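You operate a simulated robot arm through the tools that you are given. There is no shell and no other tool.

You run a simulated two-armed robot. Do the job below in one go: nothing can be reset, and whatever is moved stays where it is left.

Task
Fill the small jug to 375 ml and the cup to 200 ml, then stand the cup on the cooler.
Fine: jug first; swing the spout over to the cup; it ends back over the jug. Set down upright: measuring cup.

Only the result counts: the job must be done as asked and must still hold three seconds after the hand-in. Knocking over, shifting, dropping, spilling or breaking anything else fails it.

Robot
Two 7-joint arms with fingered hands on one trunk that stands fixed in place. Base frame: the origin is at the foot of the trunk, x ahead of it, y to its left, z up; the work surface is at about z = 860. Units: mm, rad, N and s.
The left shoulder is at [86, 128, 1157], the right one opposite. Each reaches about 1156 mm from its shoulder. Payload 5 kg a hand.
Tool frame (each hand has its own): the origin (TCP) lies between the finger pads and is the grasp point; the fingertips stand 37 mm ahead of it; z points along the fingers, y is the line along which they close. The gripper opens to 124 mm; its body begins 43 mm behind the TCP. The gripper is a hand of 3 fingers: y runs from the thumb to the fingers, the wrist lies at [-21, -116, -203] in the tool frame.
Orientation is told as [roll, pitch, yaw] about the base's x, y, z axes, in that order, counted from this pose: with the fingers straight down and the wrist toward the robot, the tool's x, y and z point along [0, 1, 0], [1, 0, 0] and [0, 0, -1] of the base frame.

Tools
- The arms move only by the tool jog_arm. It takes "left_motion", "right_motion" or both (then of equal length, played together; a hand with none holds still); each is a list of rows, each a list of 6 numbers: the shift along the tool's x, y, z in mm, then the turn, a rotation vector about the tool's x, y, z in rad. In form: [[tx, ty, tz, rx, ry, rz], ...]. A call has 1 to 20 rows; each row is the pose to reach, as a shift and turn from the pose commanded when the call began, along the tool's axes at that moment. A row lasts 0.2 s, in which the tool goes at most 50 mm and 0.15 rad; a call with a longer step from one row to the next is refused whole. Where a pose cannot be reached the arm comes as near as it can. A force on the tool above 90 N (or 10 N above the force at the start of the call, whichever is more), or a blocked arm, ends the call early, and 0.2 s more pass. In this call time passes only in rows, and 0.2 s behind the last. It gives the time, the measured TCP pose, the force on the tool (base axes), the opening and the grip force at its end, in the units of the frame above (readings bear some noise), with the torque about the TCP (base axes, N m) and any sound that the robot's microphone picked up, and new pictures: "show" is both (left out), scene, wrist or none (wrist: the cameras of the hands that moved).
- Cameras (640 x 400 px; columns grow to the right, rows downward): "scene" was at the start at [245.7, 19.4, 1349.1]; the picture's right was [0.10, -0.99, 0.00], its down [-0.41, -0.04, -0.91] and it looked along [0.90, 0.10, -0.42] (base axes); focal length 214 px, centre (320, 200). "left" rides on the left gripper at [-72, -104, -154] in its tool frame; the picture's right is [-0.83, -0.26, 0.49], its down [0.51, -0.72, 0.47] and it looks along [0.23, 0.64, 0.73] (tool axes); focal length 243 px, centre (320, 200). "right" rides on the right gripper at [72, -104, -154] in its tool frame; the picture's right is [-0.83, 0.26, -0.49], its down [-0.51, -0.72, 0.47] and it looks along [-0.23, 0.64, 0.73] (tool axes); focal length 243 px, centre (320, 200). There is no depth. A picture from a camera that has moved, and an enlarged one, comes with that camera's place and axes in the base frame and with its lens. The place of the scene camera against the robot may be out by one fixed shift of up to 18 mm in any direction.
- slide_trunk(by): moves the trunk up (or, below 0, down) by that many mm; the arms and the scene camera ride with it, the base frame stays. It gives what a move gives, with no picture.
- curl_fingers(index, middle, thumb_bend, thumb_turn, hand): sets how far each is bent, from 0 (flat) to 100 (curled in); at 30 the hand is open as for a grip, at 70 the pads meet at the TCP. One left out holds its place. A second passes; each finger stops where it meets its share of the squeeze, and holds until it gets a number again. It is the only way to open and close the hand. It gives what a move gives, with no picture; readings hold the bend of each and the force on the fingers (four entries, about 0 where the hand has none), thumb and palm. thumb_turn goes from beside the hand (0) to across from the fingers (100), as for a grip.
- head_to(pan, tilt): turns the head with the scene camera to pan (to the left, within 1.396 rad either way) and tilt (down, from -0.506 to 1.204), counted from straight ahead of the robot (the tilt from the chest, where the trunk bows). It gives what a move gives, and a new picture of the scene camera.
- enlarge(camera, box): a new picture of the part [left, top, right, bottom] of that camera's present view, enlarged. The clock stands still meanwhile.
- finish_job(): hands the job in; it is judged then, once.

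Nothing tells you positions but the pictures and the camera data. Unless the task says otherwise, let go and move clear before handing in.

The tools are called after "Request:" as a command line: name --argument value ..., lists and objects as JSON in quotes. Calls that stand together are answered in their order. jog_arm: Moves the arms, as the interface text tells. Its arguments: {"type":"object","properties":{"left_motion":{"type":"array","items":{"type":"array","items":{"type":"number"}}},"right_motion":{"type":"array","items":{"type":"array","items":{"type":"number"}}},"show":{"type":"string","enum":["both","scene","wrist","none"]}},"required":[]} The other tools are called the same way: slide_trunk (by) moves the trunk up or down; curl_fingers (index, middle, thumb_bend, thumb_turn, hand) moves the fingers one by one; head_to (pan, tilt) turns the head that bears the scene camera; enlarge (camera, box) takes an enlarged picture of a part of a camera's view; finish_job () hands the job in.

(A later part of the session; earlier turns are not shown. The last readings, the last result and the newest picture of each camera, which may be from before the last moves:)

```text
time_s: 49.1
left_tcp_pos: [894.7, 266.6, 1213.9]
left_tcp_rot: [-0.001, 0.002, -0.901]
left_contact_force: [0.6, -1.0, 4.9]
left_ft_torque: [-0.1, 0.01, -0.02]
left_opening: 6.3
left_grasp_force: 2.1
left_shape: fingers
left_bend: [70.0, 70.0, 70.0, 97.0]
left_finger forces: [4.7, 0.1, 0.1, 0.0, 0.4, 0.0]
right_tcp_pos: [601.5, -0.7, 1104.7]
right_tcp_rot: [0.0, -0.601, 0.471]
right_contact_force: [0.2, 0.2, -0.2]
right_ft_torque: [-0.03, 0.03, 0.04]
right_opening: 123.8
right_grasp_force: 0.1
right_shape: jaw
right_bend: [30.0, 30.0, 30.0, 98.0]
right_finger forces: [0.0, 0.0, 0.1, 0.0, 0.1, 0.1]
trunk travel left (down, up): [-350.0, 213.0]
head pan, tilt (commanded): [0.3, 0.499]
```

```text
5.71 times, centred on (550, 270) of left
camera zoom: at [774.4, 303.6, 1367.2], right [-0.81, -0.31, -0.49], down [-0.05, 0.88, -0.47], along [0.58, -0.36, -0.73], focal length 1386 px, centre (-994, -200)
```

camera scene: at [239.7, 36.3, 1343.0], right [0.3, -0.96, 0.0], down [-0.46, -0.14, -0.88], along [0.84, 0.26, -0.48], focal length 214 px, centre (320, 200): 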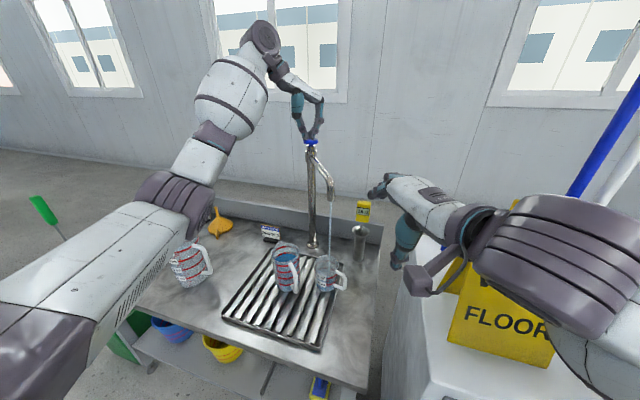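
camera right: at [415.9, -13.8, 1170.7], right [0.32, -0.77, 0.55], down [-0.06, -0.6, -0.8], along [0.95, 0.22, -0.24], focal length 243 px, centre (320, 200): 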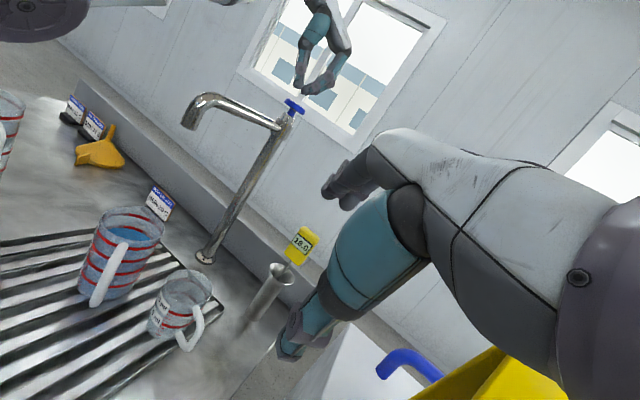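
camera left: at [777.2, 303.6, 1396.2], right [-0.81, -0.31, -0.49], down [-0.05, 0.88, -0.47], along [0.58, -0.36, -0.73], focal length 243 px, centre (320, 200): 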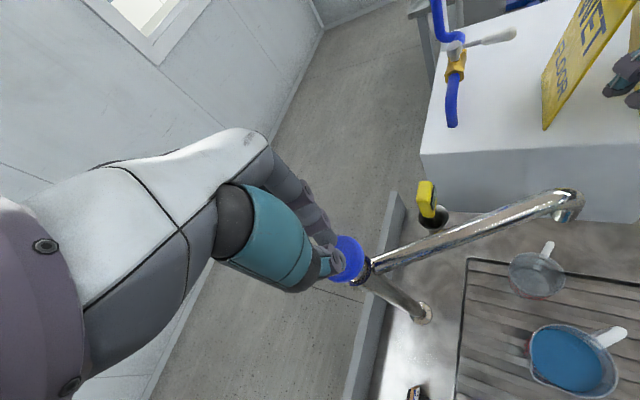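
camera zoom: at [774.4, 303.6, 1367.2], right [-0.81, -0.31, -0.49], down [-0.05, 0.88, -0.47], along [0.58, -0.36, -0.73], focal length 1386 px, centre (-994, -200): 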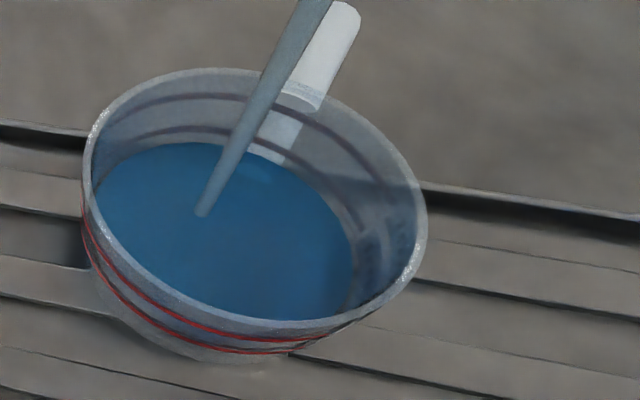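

Cup is at about 90–97 ml (edge just under the 100 ring). I'll hold another 2.4 s and re-check.

Request:
jog_arm --left_motion '[[0, 0, 0, 0, 0, 0], [0, 0, 0, 0, 0, 0], [0, 0, 0, 0, 0, 0], [0, 0, 0, 0, 0, 0], [0, 0, 0, 0, 0, 0], [0, 0, 0, 0, 0, 0], [0, 0, 0, 0, 0, 0], [0, 0, 0, 0, 0, 0], [0, 0, 0, 0, 0, 0], [0, 0, 0, 0, 0, 0], [0, 0, 0, 0, 0, 0]]' --show "none"

Request:
enlarge --camera "scene" --box '[313, 252, 345, 276]'

Request:
enlarge --camera "right" --box '[195, 260, 260, 310]'

Request:
enlarge --camera "left" --box '[510, 235, 590, 305]'

```text
time_s: 51.5
left_tcp_pos: [894.5, 265.7, 1212.8]
left_tcp_rot: [0.0, 0.001, -0.899]
left_contact_force: [-0.5, -1.4, 4.9]
left_ft_torque: [-0.1, 0.03, 0.0]
left_opening: 6.4
left_grasp_force: 2.3
left_shape: fingers
left_bend: [70.0, 70.0, 70.0, 97.0]
left_finger forces: [4.5, 0.1, 0.1, 0.1, 0.4, 0.0]
right_tcp_pos: [602.3, 0.4, 1105.0]
right_tcp_rot: [0.0, -0.599, 0.469]
right_contact_force: [-0.7, -0.5, -0.5]
right_ft_torque: [0.05, 0.04, 0.0]
right_opening: 124.0
right_grasp_force: 0.0
right_shape: jaw
right_bend: [30.0, 30.0, 30.0, 98.0]
right_finger forces: [0.0, 0.0, 0.1, 0.0, 0.0, 0.0]
trunk travel left (down, up): [-350.0, 213.0]
head pan, tilt (commanded): [0.3, 0.499]
```

```text
16.00 times, centred on (329, 264) of scene
camera zoom: at [240.2, 36.3, 1342.8], right [0.3, -0.96, 0.0], down [-0.46, -0.14, -0.88], along [0.84, 0.26, -0.48], focal length 3432 px, centre (176, -824)
```

zoom: 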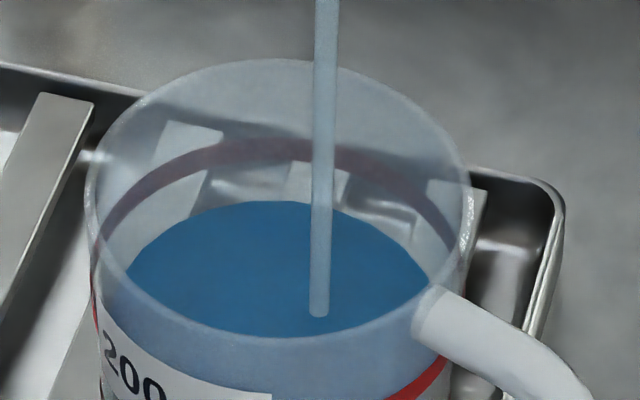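

```text
8.00 times, centred on (228, 285) of right
camera zoom: at [414.9, -13.3, 1171.7], right [0.32, -0.77, 0.55], down [-0.06, -0.6, -0.8], along [0.94, 0.22, -0.24], focal length 1941 px, centre (1060, -480)
```

zoom: 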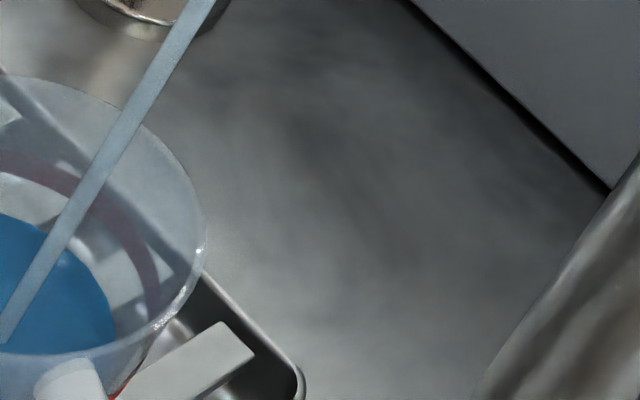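

```text
5.71 times, centred on (550, 270) of left
camera zoom: at [774.4, 303.6, 1367.2], right [-0.81, -0.31, -0.49], down [-0.05, 0.88, -0.47], along [0.58, -0.36, -0.73], focal length 1386 px, centre (-994, -200)
```

zoom: 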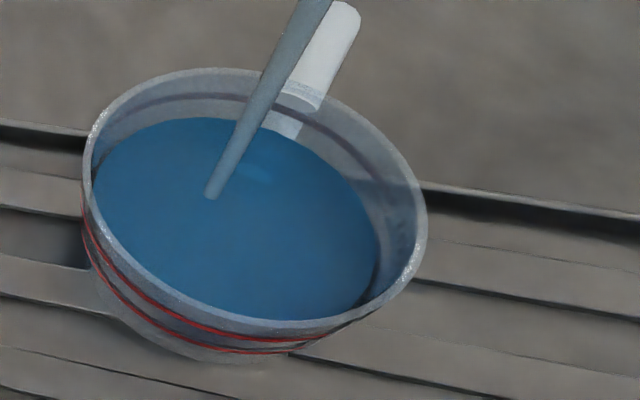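

Level about 167 ml. I'll hold 0.4 s more and lift, then re-read.

Request:
jog_arm --left_motion '[[0, 0, 0, 0, 0, 0], [0, 0, 0, 0, 0, 0], [0, 0, -30, 0, 0, 0]]' --show "none"

Request:
enlarge --camera "scene" --box '[313, 252, 345, 276]'

Request:
enlarge --camera "right" --box '[150, 260, 230, 330]'

Request:
enlarge --camera "left" --box '[500, 235, 580, 305]'

```text
time_s: 52.3
left_tcp_pos: [893.5, 265.7, 1243.6]
left_tcp_rot: [0.002, 0.002, -0.899]
left_contact_force: [0.0, 0.3, 0.8]
left_ft_torque: [0.03, 0.0, 0.01]
left_opening: 6.8
left_grasp_force: 0.0
left_shape: fingers
left_bend: [70.0, 70.0, 70.0, 97.0]
left_finger forces: [0.0, 0.0, 0.0, 0.0, 0.0, 0.1]
right_tcp_pos: [602.0, -0.8, 1104.4]
right_tcp_rot: [0.001, -0.602, 0.469]
right_contact_force: [-0.6, -0.6, 1.2]
right_ft_torque: [-0.01, 0.0, -0.04]
right_opening: 123.8
right_grasp_force: 0.2
right_shape: jaw
right_bend: [30.0, 30.0, 30.0, 98.0]
right_finger forces: [0.0, 0.0, 0.0, 0.1, 0.0, 0.0]
trunk travel left (down, up): [-350.0, 213.0]
head pan, tilt (commanded): [0.3, 0.499]
```

```text
16.00 times, centred on (329, 264) of scene
camera zoom: at [239.9, 35.5, 1342.9], right [0.3, -0.96, 0.0], down [-0.46, -0.14, -0.88], along [0.84, 0.26, -0.48], focal length 3432 px, centre (176, -824)
```

zoom: 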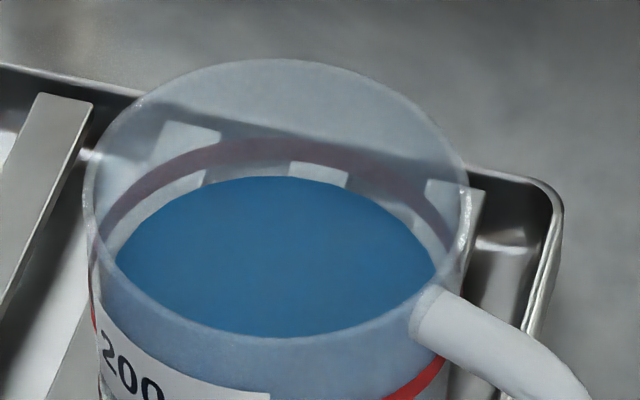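

```text
5.71 times, centred on (190, 295) of right
camera zoom: at [414.6, -14.0, 1171.8], right [0.32, -0.77, 0.55], down [-0.06, -0.6, -0.8], along [0.95, 0.22, -0.24], focal length 1386 px, centre (1063, -343)
```

zoom: 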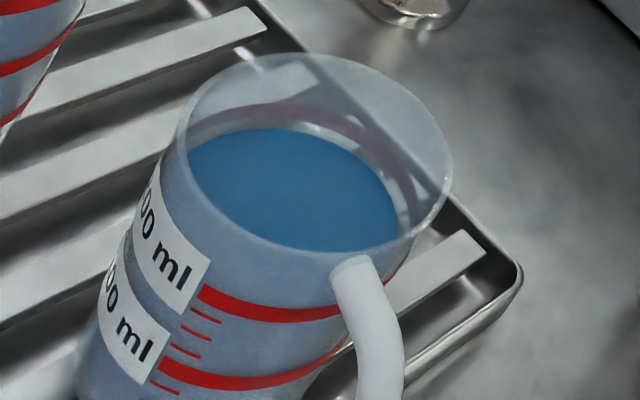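

```text
5.71 times, centred on (540, 270) of left
camera zoom: at [773.3, 301.5, 1398.0], right [-0.81, -0.31, -0.49], down [-0.05, 0.88, -0.47], along [0.58, -0.36, -0.73], focal length 1386 px, centre (-937, -200)
```

zoom: 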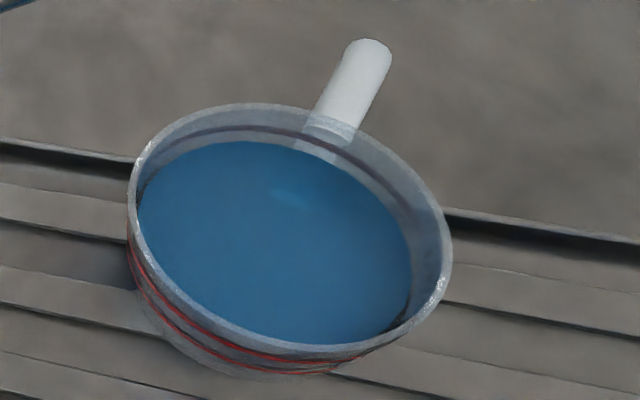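

Rose ~21 ml to about 188 ml. One short press (~0.5 s, ≈ 11 ml) should bring it to 200.

Request:
jog_arm --left_motion '[[0, 0, 30, 0, 0, 0], [0, 0, 30, 0, 0, 0], [0, 0, 30, 0, 0, 0], [0, 0, 0, 0, 0, 0]]' --show "none"

Request:
enlarge --camera "scene" --box '[313, 252, 345, 276]'

Request:
enlarge --camera "right" --box '[150, 260, 230, 330]'

Request:
enlarge --camera "left" --box '[500, 235, 580, 305]'

```text
time_s: 53.3
left_tcp_pos: [893.4, 263.2, 1244.7]
left_tcp_rot: [0.001, 0.002, -0.899]
left_contact_force: [-0.2, -0.4, 0.3]
left_ft_torque: [0.01, -0.04, 0.0]
left_opening: 6.8
left_grasp_force: 0.1
left_shape: fingers
left_bend: [70.0, 70.0, 70.0, 97.0]
left_finger forces: [0.0, 0.0, 0.1, 0.1, 0.1, 0.1]
right_tcp_pos: [601.6, -0.1, 1105.1]
right_tcp_rot: [0.003, -0.6, 0.468]
right_contact_force: [-0.6, -0.4, -0.5]
right_ft_torque: [0.0, 0.0, 0.03]
right_opening: 123.9
right_grasp_force: 0.1
right_shape: jaw
right_bend: [30.0, 30.0, 30.0, 98.0]
right_finger forces: [0.1, 0.1, 0.0, 0.0, 0.0, 0.0]
trunk travel left (down, up): [-350.0, 213.0]
head pan, tilt (commanded): [0.3, 0.499]
```

```text
16.00 times, centred on (329, 264) of scene
camera zoom: at [239.7, 35.2, 1343.0], right [0.3, -0.96, 0.0], down [-0.46, -0.14, -0.88], along [0.84, 0.26, -0.48], focal length 3432 px, centre (176, -824)
```

zoom: 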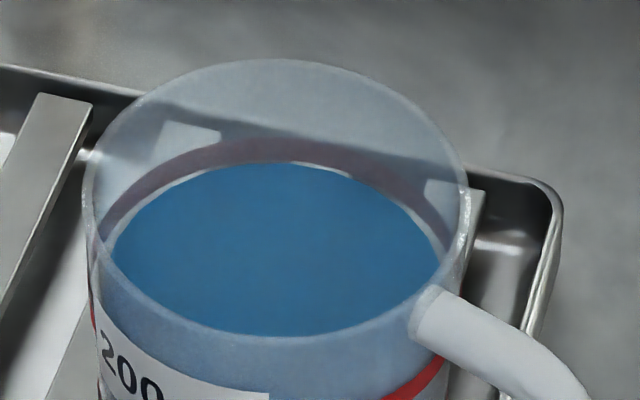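

```text
5.71 times, centred on (190, 295) of right
camera zoom: at [414.4, -14.3, 1171.9], right [0.32, -0.77, 0.55], down [-0.06, -0.6, -0.8], along [0.95, 0.22, -0.24], focal length 1386 px, centre (1063, -343)
```

zoom: 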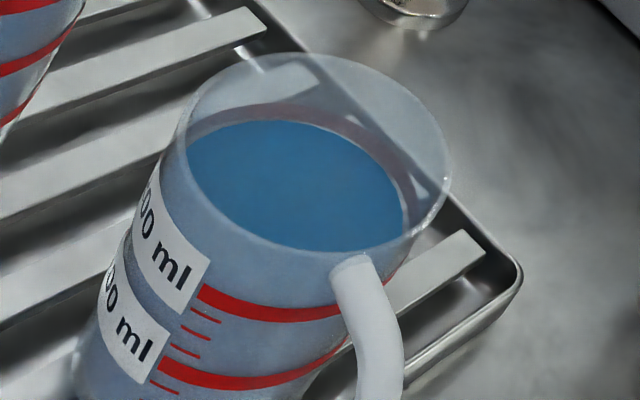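

```text
5.71 times, centred on (540, 270) of left
camera zoom: at [773.1, 300.3, 1399.4], right [-0.81, -0.31, -0.49], down [-0.05, 0.88, -0.47], along [0.58, -0.36, -0.73], focal length 1386 px, centre (-937, -200)
```

zoom: 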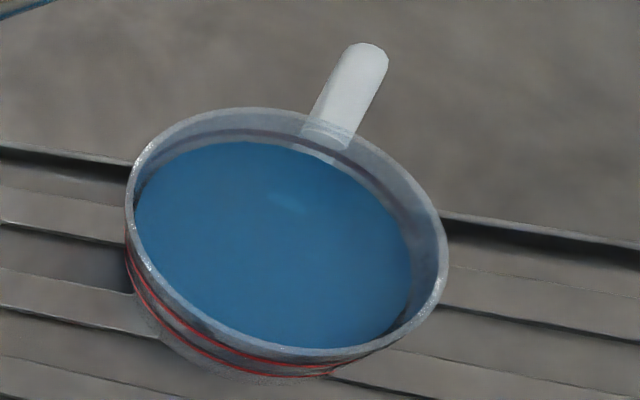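

The cup's edge sits at the 200 ring in the same way as the jug at 375, so both are filled. Now I'll retreat the left hand to the left, close the right fingers, and bring the right hand to the right side of the spout to push it back.

Request:
jog_arm --left_motion '[[-4, -40, -20, 0, 0, 0], [-8, -80, -40, 0, 0, 0], [-12, -120, -40, 0, 0, 0], [-16.3, -161, -40, 0, 0, 0.0], [-38, -191, -46, 0, 0, 0], [-60, -221, -52, 0, 0, 0], [-83, -252, -60, 0, 0, 0]]' --show "none"

Request:
curl_fingers --hand "right" --index 70 --middle 70 --thumb_bend 70

Request:
jog_arm --right_motion '[[0, 21, -31, 0.08, 0, 0], [0, 42, -62, 0.16, 0, 0], [0, 63.5, -93, 0.24, 0, 0], [0, 84.8, -123.8, 0.3, 0, 0], [3, 116.7, -103.1, 0.35, 0, 0], [5.9, 148.6, -82.5, 0.4, 0, 0], [8.9, 180.5, -61.8, 0.45, 0, 0], [11.9, 212.4, -41.2, 0.5, 0, 0], [14.8, 244.3, -20.5, 0.55, 0, 0], [17.8, 276.2, 0.1, 0.6, 0, 0]]' --show "both"

Request:
enlarge --camera "scene" --box '[250, 100, 410, 300]'

```text
time_s: 54.9
left_tcp_pos: [672.3, 410.8, 1305.4]
left_tcp_rot: [0.001, -0.001, -0.901]
left_contact_force: [-0.3, -0.5, 0.2]
left_ft_torque: [-0.01, -0.05, 0.02]
left_opening: 6.6
left_grasp_force: 0.1
left_shape: fingers
left_bend: [70.0, 70.0, 70.0, 97.0]
left_finger forces: [0.0, 0.0, 0.0, 0.0, 0.0, 0.0]
right_tcp_pos: [600.3, 0.5, 1105.2]
right_tcp_rot: [-0.001, -0.602, 0.47]
right_contact_force: [-0.1, -0.3, -0.3]
right_ft_torque: [0.01, -0.04, 0.01]
right_opening: 123.9
right_grasp_force: 0.0
right_shape: jaw
right_bend: [30.0, 30.0, 30.0, 98.0]
right_finger forces: [0.0, 0.0, 0.0, 0.0, 0.0, 0.0]
trunk travel left (down, up): [-350.0, 213.0]
head pan, tilt (commanded): [0.3, 0.499]
```

```text
time_s: 55.9
left_tcp_pos: [675.9, 411.2, 1303.1]
left_tcp_rot: [-0.001, 0.0, -0.901]
left_contact_force: [-0.6, -0.9, 0.6]
left_ft_torque: [0.0, 0.01, 0.03]
left_opening: 6.7
left_grasp_force: 0.1
left_shape: fingers
left_bend: [70.0, 70.0, 70.0, 97.0]
left_finger forces: [0.1, 0.0, 0.0, 0.0, 0.0, 0.0]
right_tcp_pos: [601.8, 0.3, 1104.5]
right_tcp_rot: [0.001, -0.599, 0.471]
right_contact_force: [-0.7, 0.6, -0.6]
right_ft_torque: [0.0, 0.02, -0.02]
right_opening: 7.5
right_grasp_force: 0.0
right_shape: fingers
right_bend: [70.0, 70.0, 70.0, 98.0]
right_finger forces: [0.1, 0.0, 0.1, 0.1, 0.0, 0.0]
trunk travel left (down, up): [-350.0, 213.0]
head pan, tilt (commanded): [0.3, 0.499]
```

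```text
time_s: 58.1
left_tcp_pos: [676.1, 412.5, 1302.3]
left_tcp_rot: [0.0, 0.001, -0.901]
left_contact_force: [-0.1, 0.7, 0.8]
left_ft_torque: [-0.01, 0.01, -0.02]
left_opening: 6.9
left_grasp_force: 0.1
left_shape: fingers
left_bend: [70.0, 70.0, 70.0, 97.0]
left_finger forces: [0.0, 0.0, 0.0, 0.0, 0.0, 0.1]
right_tcp_pos: [798.5, 122.0, 1256.5]
right_tcp_rot: [0.0, 0.003, 0.469]
right_contact_force: [-0.3, 1.4, -0.6]
right_ft_torque: [-0.03, 0.0, 0.02]
right_opening: 7.0
right_grasp_force: 0.1
right_shape: fingers
right_bend: [70.0, 70.0, 70.0, 98.0]
right_finger forces: [0.0, 0.0, 0.1, 0.0, 0.0, 0.1]
trunk travel left (down, up): [-350.0, 213.0]
head pan, tilt (commanded): [0.3, 0.499]
camera scene: at [241.5, 38.2, 1342.5], right [0.3, -0.96, 0.0], down [-0.46, -0.14, -0.88], along [0.84, 0.26, -0.48], focal length 214 px, centre (320, 200)
camera right: at [672.3, 140.3, 1410.3], right [0.61, -0.62, 0.49], down [-0.42, -0.78, -0.47], along [0.68, 0.08, -0.73], focal length 243 px, centre (320, 200)
```

scene: 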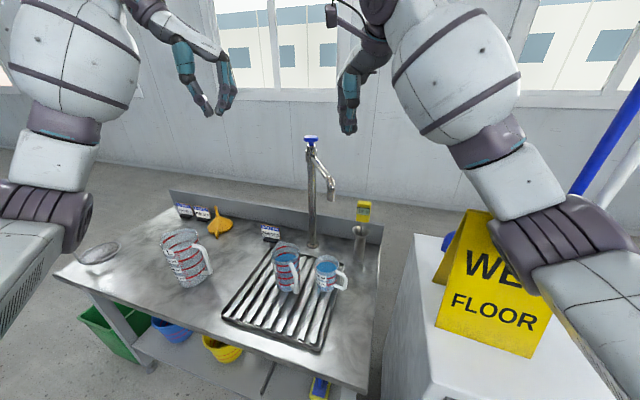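
right: 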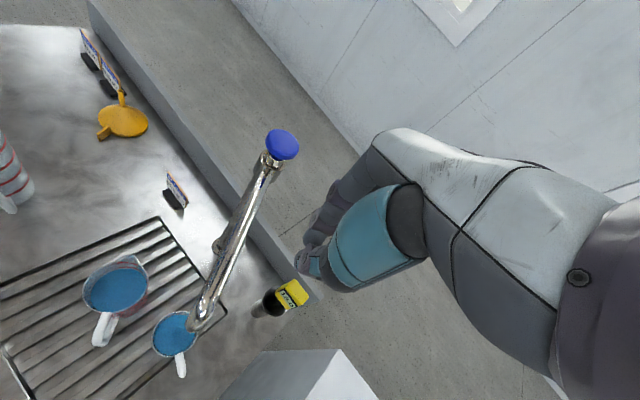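

```text
2.00 times, centred on (330, 200) of scene
camera zoom: at [241.5, 38.2, 1342.5], right [0.3, -0.96, 0.0], down [-0.46, -0.14, -0.88], along [0.84, 0.26, -0.48], focal length 429 px, centre (300, 200)
```

zoom: 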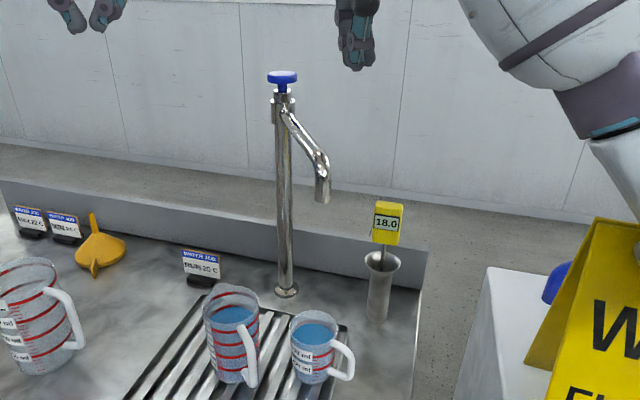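

Something is off: the wet-floor sign looks shifted compared with the earlier picture, and my right elbow/forearm is next to it. I'll look closely before moving any further.

Request:
enlarge --camera "scene" --box '[380, 190, 640, 400]'

Request:
enlarge --camera "left" --box '[0, 0, 640, 400]'

Request:
head_to --pan -0.1 --tilt 0.9

Request:
enlarge --camera "scene" --box '[320, 40, 560, 240]'

```text
1.90 times, centred on (510, 295) of scene
camera zoom: at [241.5, 38.2, 1342.5], right [0.3, -0.96, 0.0], down [-0.46, -0.14, -0.88], along [0.84, 0.26, -0.48], focal length 408 px, centre (-42, 19)
```

zoom: 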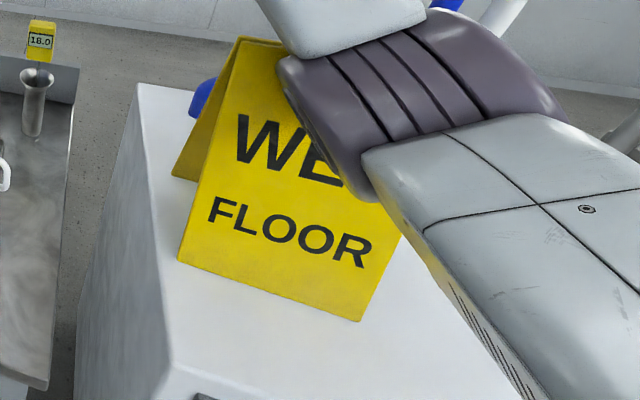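

```text
1.00 times, centred on (320, 200) of left (not enlarged: the box is as wide or as high as the picture)
camera zoom: at [556.0, 449.4, 1456.3], right [-0.81, -0.31, -0.49], down [-0.05, 0.88, -0.47], along [0.58, -0.36, -0.73], focal length 243 px, centre (320, 200)
```

zoom: 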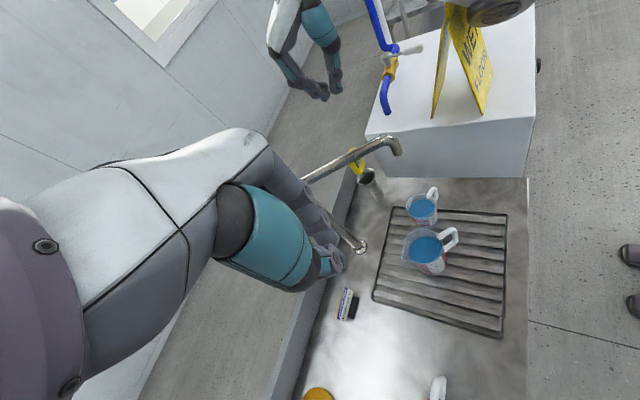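

```text
time_s: 58.9
left_tcp_pos: [676.2, 410.8, 1303.2]
left_tcp_rot: [0.002, -0.001, -0.901]
left_contact_force: [-0.1, -0.6, -0.6]
left_ft_torque: [-0.01, -0.06, 0.05]
left_opening: 6.7
left_grasp_force: 0.1
left_shape: fingers
left_bend: [70.0, 70.0, 70.0, 97.0]
left_finger forces: [0.1, 0.0, 0.1, 0.0, 0.1, 0.0]
right_tcp_pos: [797.0, 119.8, 1258.0]
right_tcp_rot: [-0.001, -0.002, 0.469]
right_contact_force: [0.4, -0.2, -0.7]
right_ft_torque: [0.0, 0.01, -0.02]
right_opening: 7.1
right_grasp_force: 0.0
right_shape: fingers
right_bend: [70.0, 70.0, 70.0, 98.0]
right_finger forces: [0.0, 0.1, 0.0, 0.1, 0.0, 0.0]
trunk travel left (down, up): [-350.0, 213.0]
head pan, tilt (commanded): [-0.099, 0.901]
camera scene: at [229.1, 2.1, 1308.9], right [-0.1, -1.0, 0.0], down [-0.78, 0.08, -0.62], along [0.62, -0.06, -0.78], focal length 214 px, centre (320, 200)
```

scene: 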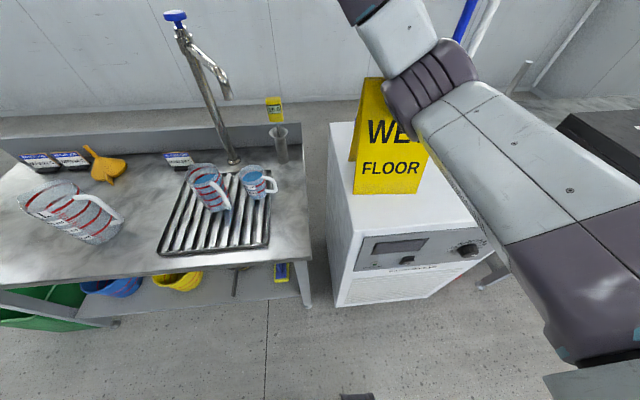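

```text
2.00 times, centred on (440, 140) of scene
camera zoom: at [229.1, 2.1, 1308.9], right [-0.1, -1.0, 0.0], down [-0.78, 0.08, -0.62], along [0.62, -0.06, -0.78], focal length 429 px, centre (80, 320)
```

zoom: 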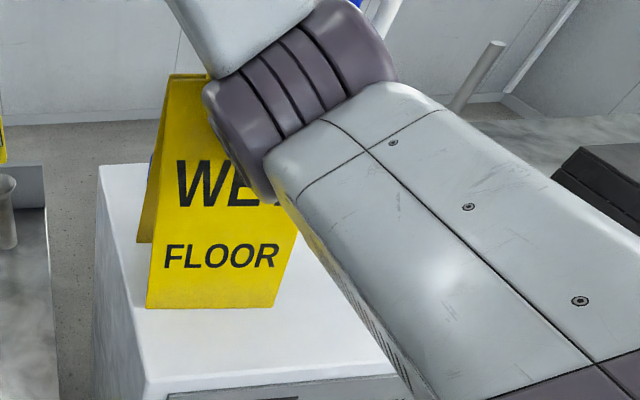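

The sign has been shifted roughly 25 mm by my right elbow during the last move; I'll have to free the elbow carefully and then put the sign back. I'll look at the contact from the left camera first.

Request:
enlarge --camera "left" --box '[360, 0, 560, 130]'

Request:
head_to --pan -0.4 --tilt 0.5

Request:
enlarge --camera "scene" --box '[200, 80, 420, 300]'

```text
3.08 times, centred on (460, 65) of left
camera zoom: at [555.2, 447.4, 1457.3], right [-0.81, -0.31, -0.49], down [-0.05, 0.88, -0.47], along [0.58, -0.36, -0.73], focal length 746 px, centre (-111, 615)
```

zoom: 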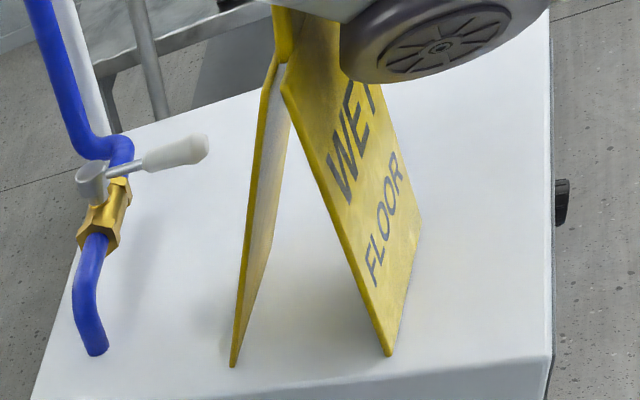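

```text
time_s: 59.8
left_tcp_pos: [676.4, 410.1, 1303.2]
left_tcp_rot: [0.0, -0.001, -0.901]
left_contact_force: [-0.4, -0.2, 0.2]
left_ft_torque: [0.0, 0.03, 0.02]
left_opening: 6.9
left_grasp_force: 0.1
left_shape: fingers
left_bend: [70.0, 70.0, 70.0, 97.0]
left_finger forces: [0.0, 0.0, 0.0, 0.0, 0.0, 0.1]
right_tcp_pos: [796.9, 121.0, 1258.5]
right_tcp_rot: [-0.001, 0.0, 0.471]
right_contact_force: [-0.3, 0.0, 1.6]
right_ft_torque: [-0.01, -0.03, 0.0]
right_opening: 7.0
right_grasp_force: 0.1
right_shape: fingers
right_bend: [70.0, 70.0, 70.0, 98.0]
right_finger forces: [0.1, 0.1, 0.1, 0.0, 0.0, 0.1]
trunk travel left (down, up): [-350.0, 213.0]
head pan, tilt (commanded): [-0.4, 0.499]
camera scene: at [237.8, -25.7, 1342.6], right [-0.39, -0.92, 0.0], down [-0.44, 0.19, -0.88], along [0.81, -0.34, -0.48], focal length 214 px, centre (320, 200)
```

scene: 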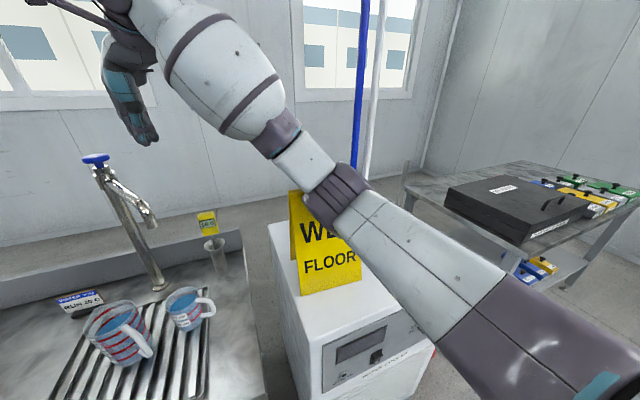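

```text
1.82 times, centred on (310, 190) of scene
camera zoom: at [237.8, -25.7, 1342.6], right [-0.39, -0.92, 0.0], down [-0.44, 0.19, -0.88], along [0.81, -0.34, -0.48], focal length 390 px, centre (338, 218)
```

zoom: 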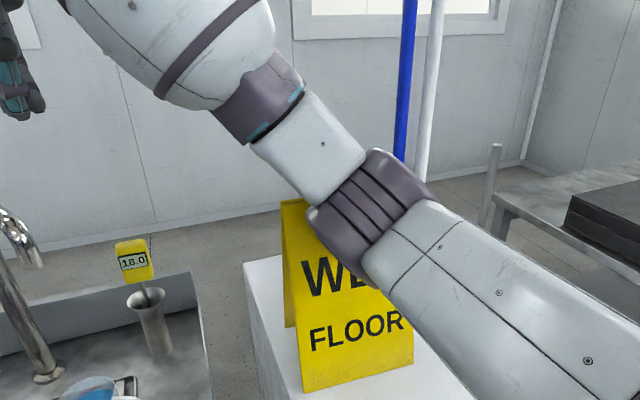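

The round elbow joint is against the upper front panel, which leans away from the robot. Raising the trunk should lift the elbow straight off it and keep both arms well above the sign for everything that follows.

Request:
slide_trunk --by 100

Request:
enlarge --camera "scene" --box '[200, 100, 460, 340]'

Request:
enlarge --camera "left" --box '[360, 0, 560, 130]'

```text
time_s: 61.1
left_tcp_pos: [676.2, 412.4, 1402.6]
left_tcp_rot: [-0.002, 0.001, -0.902]
left_contact_force: [0.0, 0.4, -0.7]
left_ft_torque: [-0.01, 0.03, 0.01]
left_opening: 6.9
left_grasp_force: 0.0
left_shape: fingers
left_bend: [70.0, 70.0, 70.0, 97.0]
left_finger forces: [0.0, 0.0, 0.1, 0.1, 0.0, 0.0]
right_tcp_pos: [798.3, 120.6, 1358.3]
right_tcp_rot: [0.002, 0.002, 0.468]
right_contact_force: [-0.4, 0.0, -0.6]
right_ft_torque: [0.01, -0.02, 0.02]
right_opening: 6.8
right_grasp_force: 0.1
right_shape: fingers
right_bend: [70.0, 70.0, 70.0, 98.0]
right_finger forces: [0.0, 0.0, 0.1, 0.1, 0.0, 0.1]
trunk travel left (down, up): [-450.0, 113.0]
head pan, tilt (commanded): [-0.4, 0.499]
```

```text
1.67 times, centred on (330, 220) of scene
camera zoom: at [208.4, -25.4, 1450.1], right [-0.39, -0.92, 0.0], down [-0.44, 0.19, -0.88], along [0.81, -0.34, -0.48], focal length 358 px, centre (303, 167)
```

zoom: 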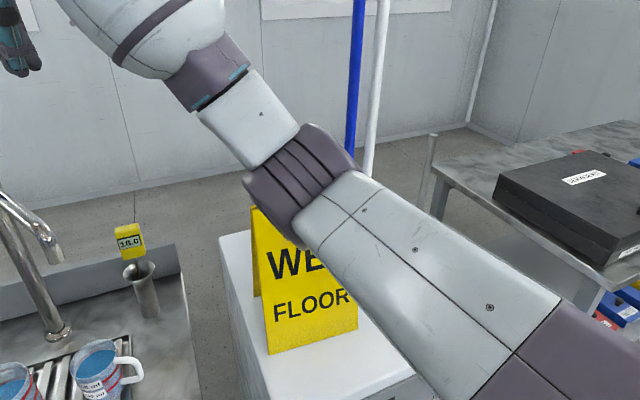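

```text
3.08 times, centred on (460, 65) of left
camera zoom: at [555.3, 449.3, 1556.3], right [-0.81, -0.31, -0.49], down [-0.05, 0.88, -0.47], along [0.58, -0.36, -0.73], focal length 746 px, centre (-111, 615)
```

zoom: 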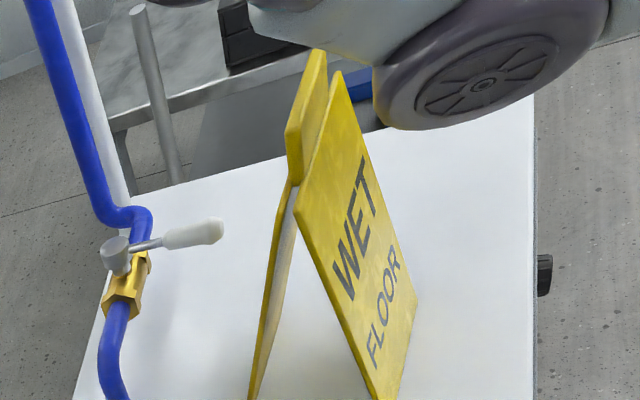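

The elbow is now clear above the sign, which still stands upright. I'll raise the trunk fully and draw the right arm back to the right, well above the sign; the sign will be put back in place later with the right hand.

Request:
slide_trunk --by 110

Request:
jog_arm --right_motion '[[-22, -33, -4, 0, 0, 0], [-45, -67, -8, 0, 0, 0], [-68, -101, -12, 0, 0, 0], [-91, -135, -16, 0, 0, 0], [-114, -169, -20, 0, 0, 0], [-137, -203, -24, 0, 0, 0], [-160, -237, -28, 0, 0, 0], [-183, -270, -30, 0, 0, 0], [-205.7, -304.2, -30, 0, 0, 0]]' --show "both"

Request:
head_to --pan -0.1 --tilt 0.9

```text
time_s: 62.6
left_tcp_pos: [677.6, 412.3, 1509.6]
left_tcp_rot: [-0.005, 0.003, -0.901]
left_contact_force: [0.4, -0.6, -1.1]
left_ft_torque: [-0.01, 0.0, -0.02]
left_opening: 6.5
left_grasp_force: 0.2
left_shape: fingers
left_bend: [70.0, 70.0, 70.0, 97.0]
left_finger forces: [0.0, 0.1, 0.0, 0.1, 0.0, 0.0]
right_tcp_pos: [800.2, 120.1, 1465.6]
right_tcp_rot: [0.001, 0.006, 0.469]
right_contact_force: [0.8, -0.5, -0.4]
right_ft_torque: [-0.02, 0.02, 0.01]
right_opening: 7.1
right_grasp_force: 0.1
right_shape: fingers
right_bend: [70.0, 70.0, 70.0, 98.0]
right_finger forces: [0.0, 0.0, 0.0, 0.1, 0.0, 0.0]
trunk travel left (down, up): [-560.0, 3.0]
head pan, tilt (commanded): [-0.4, 0.499]
```

```text
time_s: 64.6
left_tcp_pos: [673.9, 409.8, 1515.1]
left_tcp_rot: [0.001, -0.001, -0.901]
left_contact_force: [0.2, -0.5, 0.4]
left_ft_torque: [0.04, -0.01, 0.04]
left_opening: 6.7
left_grasp_force: 0.0
left_shape: fingers
left_bend: [70.0, 70.0, 70.0, 97.0]
left_finger forces: [0.1, 0.0, 0.0, 0.0, 0.0, 0.0]
right_tcp_pos: [617.8, -202.9, 1498.4]
right_tcp_rot: [0.002, -0.002, 0.47]
right_contact_force: [-0.6, 0.1, 1.1]
right_ft_torque: [0.03, 0.01, -0.02]
right_opening: 6.8
right_grasp_force: 0.1
right_shape: fingers
right_bend: [70.0, 70.0, 70.0, 98.0]
right_finger forces: [0.1, 0.1, 0.1, 0.0, 0.0, 0.1]
trunk travel left (down, up): [-560.0, 3.0]
head pan, tilt (commanded): [-0.4, 0.499]
camera scene: at [109.4, -27.9, 1583.6], right [-0.39, -0.92, 0.0], down [-0.44, 0.19, -0.88], along [0.81, -0.34, -0.48], focal length 214 px, centre (320, 200)
camera right: at [491.7, -185.8, 1651.9], right [0.61, -0.62, 0.49], down [-0.41, -0.78, -0.47], along [0.68, 0.08, -0.73], focal length 243 px, centre (320, 200)
```

scene: 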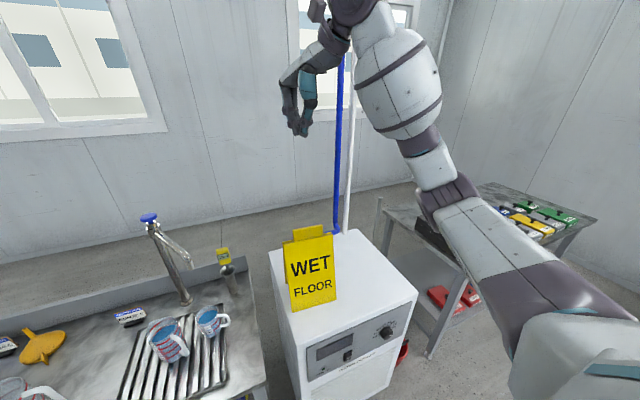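
right: 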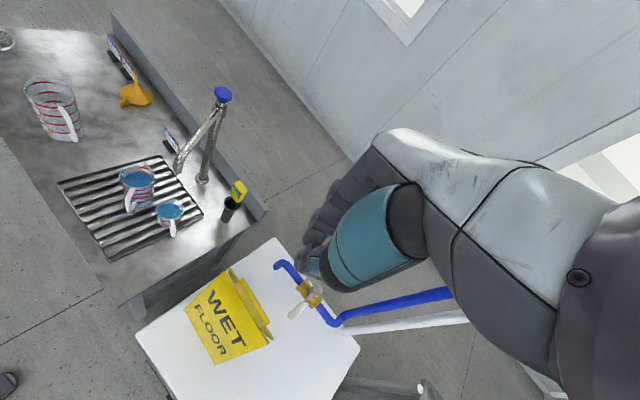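

```text
time_s: 65.4
left_tcp_pos: [674.9, 413.0, 1513.5]
left_tcp_rot: [0.0, 0.0, -0.901]
left_contact_force: [0.5, 0.2, -0.5]
left_ft_torque: [0.02, 0.02, 0.01]
left_opening: 6.8
left_grasp_force: 0.0
left_shape: fingers
left_bend: [70.0, 70.0, 70.0, 97.0]
left_finger forces: [0.1, 0.0, 0.1, 0.0, 0.1, 0.0]
right_tcp_pos: [619.9, -200.0, 1499.1]
right_tcp_rot: [0.0, 0.001, 0.471]
right_contact_force: [0.1, 0.3, -0.1]
right_ft_torque: [-0.04, -0.01, 0.0]
right_opening: 6.7
right_grasp_force: 0.0
right_shape: fingers
right_bend: [70.0, 70.0, 70.0, 98.0]
right_finger forces: [0.0, 0.0, 0.0, 0.0, 0.0, 0.0]
trunk travel left (down, up): [-560.0, 3.0]
head pan, tilt (commanded): [-0.099, 0.901]
camera scene: at [102.5, 2.8, 1549.6], right [-0.1, -0.99, 0.0], down [-0.78, 0.08, -0.62], along [0.62, -0.06, -0.78], focal length 214 px, centre (320, 200)
```

scene: 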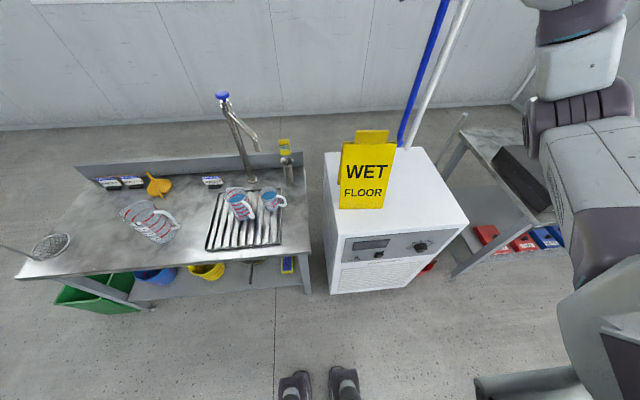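

I now have a clear overview: the right arm is safely high, the sign stands, and with the trunk raised the arms have much more clearance. I'll use the left hand (no risk to the sign) to push the spout back: first move it to the right side of the spout, high up.

Request:
jog_arm --left_motion '[[-9.6, 33.9, 20.4, 0, 0, -0.133], [-19.3, 67.8, 40.9, 0, 0, -0.267], [-28.9, 101.8, 61.3, 0, 0, -0.4], [-38.5, 135.7, 81.8, 0, 0, -0.533], [-48.2, 169.6, 102.2, 0, 0, -0.667], [-57.8, 203.5, 122.7, 0, 0, -0.8], [-67.4, 237.5, 143.1, 0, 0, -0.933], [-77.1, 271.4, 163.6, 0, 0, -1.067], [-86.7, 305.3, 184, 0, 0, -1.2]]' --show "both"

Request:
enlarge --camera "scene" --box '[180, 80, 340, 240]'

Request:
enlarge --camera "right" --box '[100, 80, 340, 280]'

```text
time_s: 67.4
left_tcp_pos: [798.3, 117.5, 1328.9]
left_tcp_rot: [0.002, 0.002, 0.303]
left_contact_force: [0.0, -0.5, 0.0]
left_ft_torque: [0.03, 0.04, 0.01]
left_opening: 6.7
left_grasp_force: 0.0
left_shape: fingers
left_bend: [70.0, 70.0, 70.0, 97.0]
left_finger forces: [0.0, 0.0, 0.0, 0.1, 0.1, 0.0]
right_tcp_pos: [620.2, -203.2, 1497.5]
right_tcp_rot: [0.003, 0.002, 0.47]
right_contact_force: [0.1, -0.4, -1.0]
right_ft_torque: [0.03, 0.02, 0.03]
right_opening: 6.8
right_grasp_force: 0.2
right_shape: fingers
right_bend: [70.0, 70.0, 70.0, 98.0]
right_finger forces: [0.1, 0.0, 0.0, 0.1, 0.0, 0.0]
trunk travel left (down, up): [-560.0, 3.0]
head pan, tilt (commanded): [-0.099, 0.901]
camera scene: at [103.7, -0.6, 1549.3], right [-0.1, -1.0, 0.0], down [-0.78, 0.08, -0.62], along [0.62, -0.06, -0.78], focal length 214 px, centre (320, 200)
camera left: at [720.9, 16.8, 1483.2], right [0.0, -0.87, -0.49], down [-0.84, 0.27, -0.47], along [0.54, 0.41, -0.73], focal length 243 px, centre (320, 200)
```

scene: 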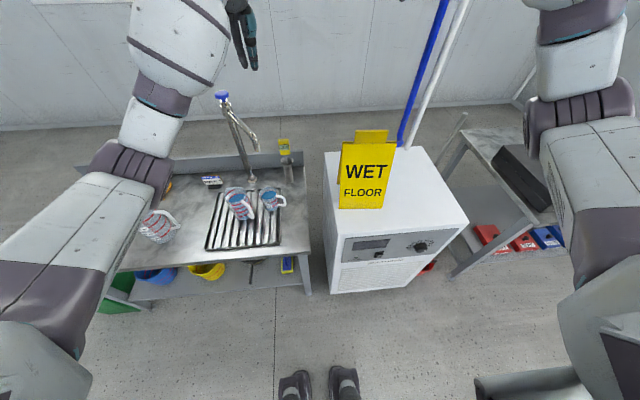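
left: 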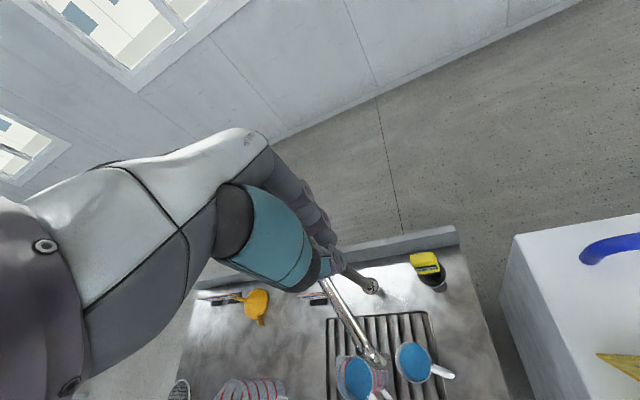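

```text
2.50 times, centred on (260, 160) of scene
camera zoom: at [103.7, -0.6, 1549.3], right [-0.1, -1.0, 0.0], down [-0.78, 0.08, -0.62], along [0.62, -0.06, -0.78], focal length 536 px, centre (470, 300)
```

zoom: 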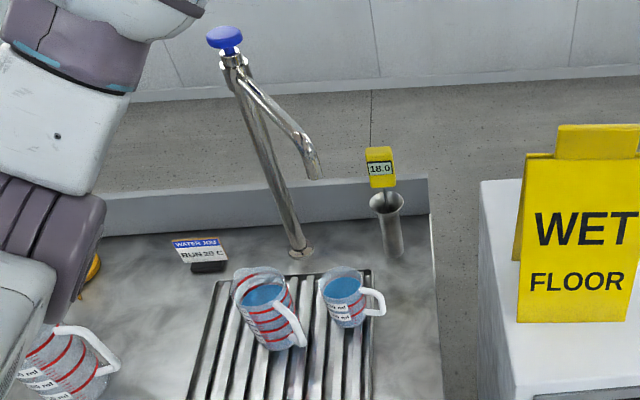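

```text
2.00 times, centred on (220, 180) of right
camera zoom: at [495.6, -186.3, 1650.4], right [0.61, -0.62, 0.49], down [-0.42, -0.78, -0.47], along [0.67, 0.08, -0.73], focal length 485 px, centre (520, 240)
```

zoom: 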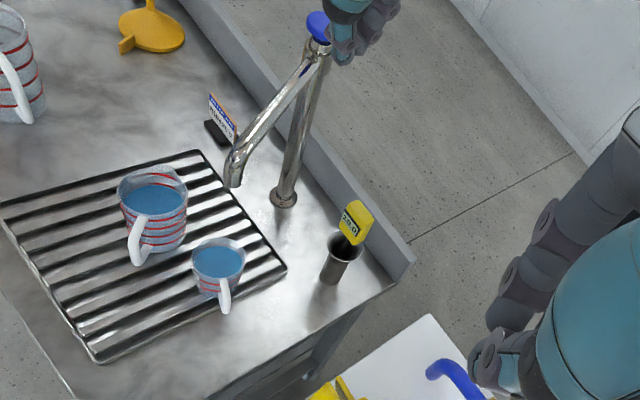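

The left hand is above and to the right of the spout, ~75 mm from the tube line. I'll lower it to tube height.

Request:
jog_arm --left_motion '[[0, 0, 43, 0, 0, 0], [0, 0, 86, 0, 0, 0], [0, 0, 129, 0, 0, 0], [0, 0, 172, 0, 0, 0], [0, 0, 214, 0, 0, 0]]' --show "both"

Request:
enlarge --camera "scene" --box '[180, 80, 340, 240]'

Request:
enlarge --camera "right" --box '[100, 80, 340, 280]'

```text
time_s: 68.6
left_tcp_pos: [797.9, 118.9, 1114.9]
left_tcp_rot: [0.0, 0.003, 0.3]
left_contact_force: [-0.2, 1.4, -0.1]
left_ft_torque: [-0.01, 0.03, -0.01]
left_opening: 6.8
left_grasp_force: 0.1
left_shape: fingers
left_bend: [70.0, 70.0, 70.0, 97.0]
left_finger forces: [0.1, 0.1, 0.1, 0.1, 0.0, 0.1]
right_tcp_pos: [621.0, -200.7, 1497.1]
right_tcp_rot: [0.001, 0.002, 0.471]
right_contact_force: [-0.4, -0.4, -0.4]
right_ft_torque: [0.0, 0.03, 0.01]
right_opening: 7.0
right_grasp_force: 0.1
right_shape: fingers
right_bend: [70.0, 70.0, 70.0, 98.0]
right_finger forces: [0.0, 0.0, 0.0, 0.0, 0.1, 0.0]
trunk travel left (down, up): [-560.0, 3.0]
head pan, tilt (commanded): [-0.099, 0.901]
camera scene: at [103.7, 1.7, 1549.3], right [-0.1, -1.0, 0.0], down [-0.78, 0.08, -0.62], along [0.62, -0.06, -0.78], focal length 214 px, centre (320, 200)
camera left: at [721.1, 20.1, 1269.4], right [-0.01, -0.87, -0.49], down [-0.84, 0.27, -0.47], along [0.54, 0.41, -0.73], focal length 243 px, centre (320, 200)
```

scene: 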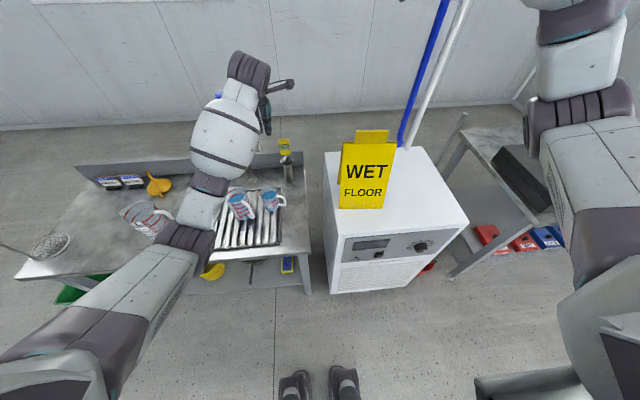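
left: 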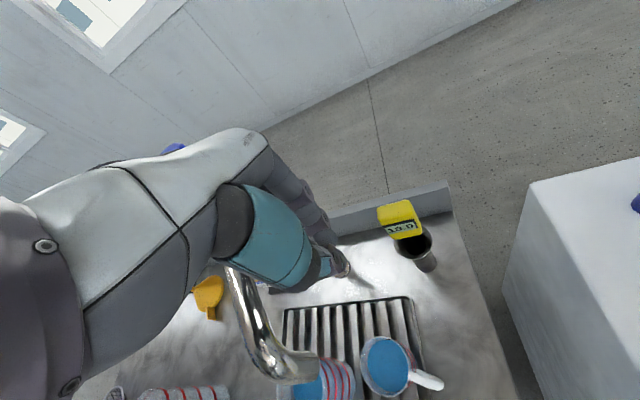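

```text
2.50 times, centred on (260, 160) of scene
camera zoom: at [103.7, 1.7, 1549.3], right [-0.1, -1.0, 0.0], down [-0.78, 0.08, -0.62], along [0.62, -0.06, -0.78], focal length 536 px, centre (470, 300)
```

zoom: 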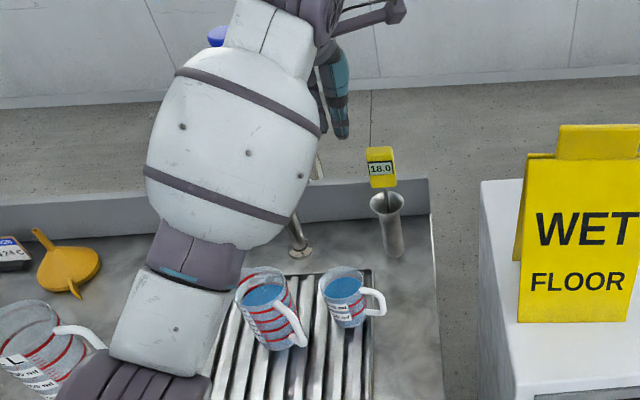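

```text
2.00 times, centred on (220, 180) of right
camera zoom: at [495.5, -183.8, 1650.4], right [0.61, -0.62, 0.49], down [-0.42, -0.78, -0.47], along [0.67, 0.08, -0.73], focal length 485 px, centre (520, 240)
```

zoom: 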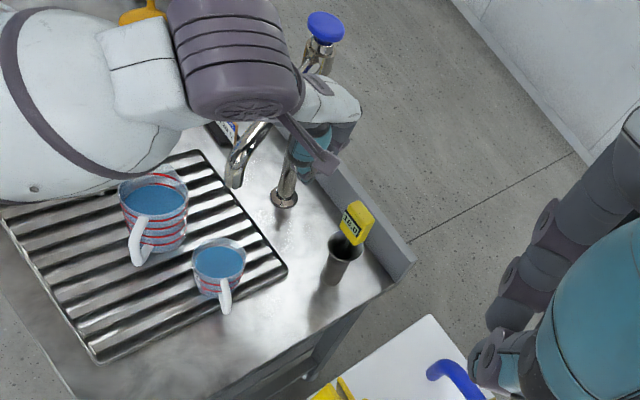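

The left fingers are level with the tube on its right side. I'll push it back along the arc slowly, stopping a little short of the jug position.

Request:
jog_arm --left_motion '[[20, -2, 0, 0, 0, 0], [40.6, -4.6, 0, 0, 0, 0], [47, -7.3, 0, 0, 0, 0], [53, -9.9, 0, 0, 0, 0], [59.5, -12, 0, 0, 0, 0], [65.7, -13.9, 0, 0, 0, 0], [72, -15.5, 0, 0, 0, 0], [78.8, -16.9, 0, 0, 0, 0], [85.5, -17.8, 0, 0, 0, 0], [92.1, -18.6, 0, 0, 0, 0], [97.5, -19, 0, 0, 0, 0], [102.8, -19.3, 0, 0, 0, 0]]' --show "both"

Request:
enlarge --camera "right" --box '[100, 80, 340, 280]'

Request:
enlarge --camera "left" --box '[160, 200, 480, 400]'

```text
time_s: 71.2
left_tcp_pos: [748.5, 211.2, 1115.5]
left_tcp_rot: [-0.001, 0.0, 0.3]
left_contact_force: [2.1, -1.9, 0.7]
left_ft_torque: [0.01, -0.02, -0.08]
left_opening: 7.1
left_grasp_force: 1.1
left_shape: fingers
left_bend: [70.0, 70.0, 70.0, 97.0]
left_finger forces: [0.0, 2.2, 0.1, 0.0, 0.0, 0.1]
right_tcp_pos: [618.9, -201.2, 1498.1]
right_tcp_rot: [0.0, 0.0, 0.47]
right_contact_force: [0.0, 0.6, -0.1]
right_ft_torque: [0.0, -0.02, 0.04]
right_opening: 6.6
right_grasp_force: 0.1
right_shape: fingers
right_bend: [70.0, 70.0, 70.0, 98.0]
right_finger forces: [0.0, 0.1, 0.0, 0.1, 0.0, 0.0]
trunk travel left (down, up): [-560.0, 3.0]
head pan, tilt (commanded): [-0.099, 0.901]
camera scene: at [102.1, 1.9, 1549.6], right [-0.1, -1.0, 0.0], down [-0.78, 0.08, -0.62], along [0.62, -0.06, -0.78], focal length 214 px, centre (320, 200)
camera left: at [670.4, 111.9, 1269.1], right [-0.01, -0.87, -0.49], down [-0.84, 0.27, -0.47], along [0.54, 0.41, -0.73], focal length 243 px, centre (320, 200)
```

scene: 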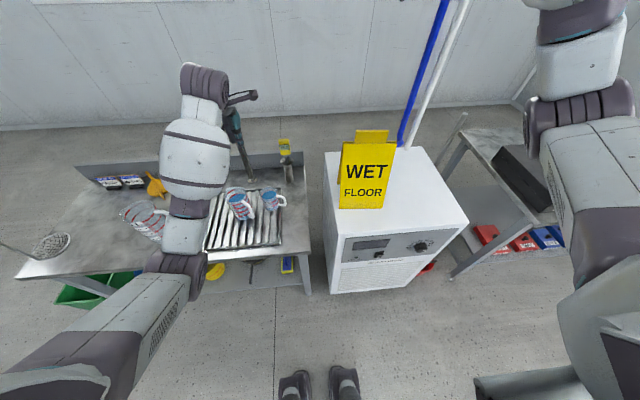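
left: 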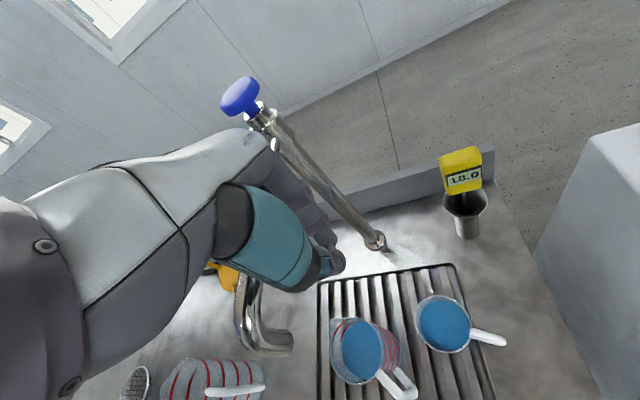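

```text
2.00 times, centred on (220, 180) of right
camera zoom: at [493.6, -183.6, 1651.8], right [0.61, -0.62, 0.49], down [-0.41, -0.78, -0.47], along [0.68, 0.08, -0.73], focal length 485 px, centre (520, 240)
```

zoom: 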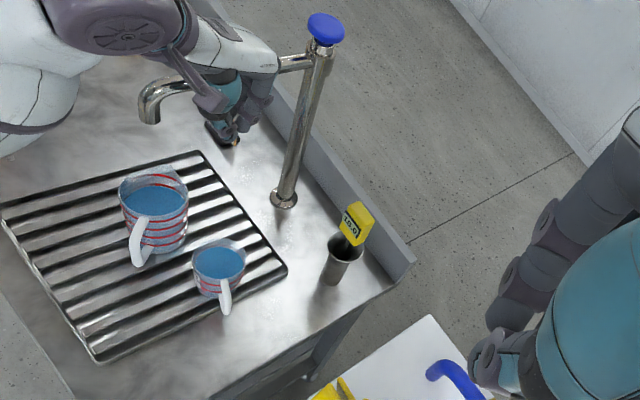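

```text
2.00 times, centred on (320, 300) of left
camera zoom: at [670.4, 111.9, 1269.1], right [-0.01, -0.87, -0.49], down [-0.84, 0.27, -0.47], along [0.54, 0.41, -0.73], focal length 485 px, centre (320, 0)
```

zoom: 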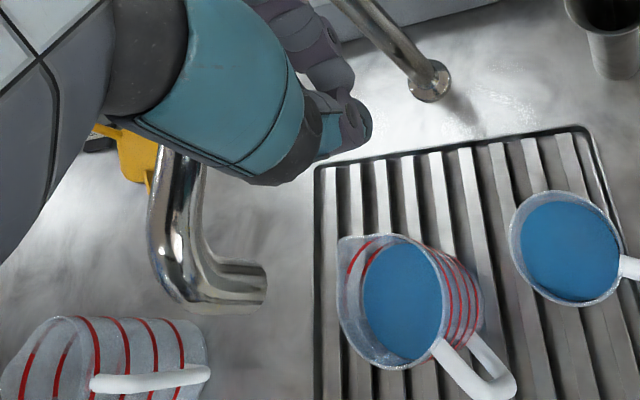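

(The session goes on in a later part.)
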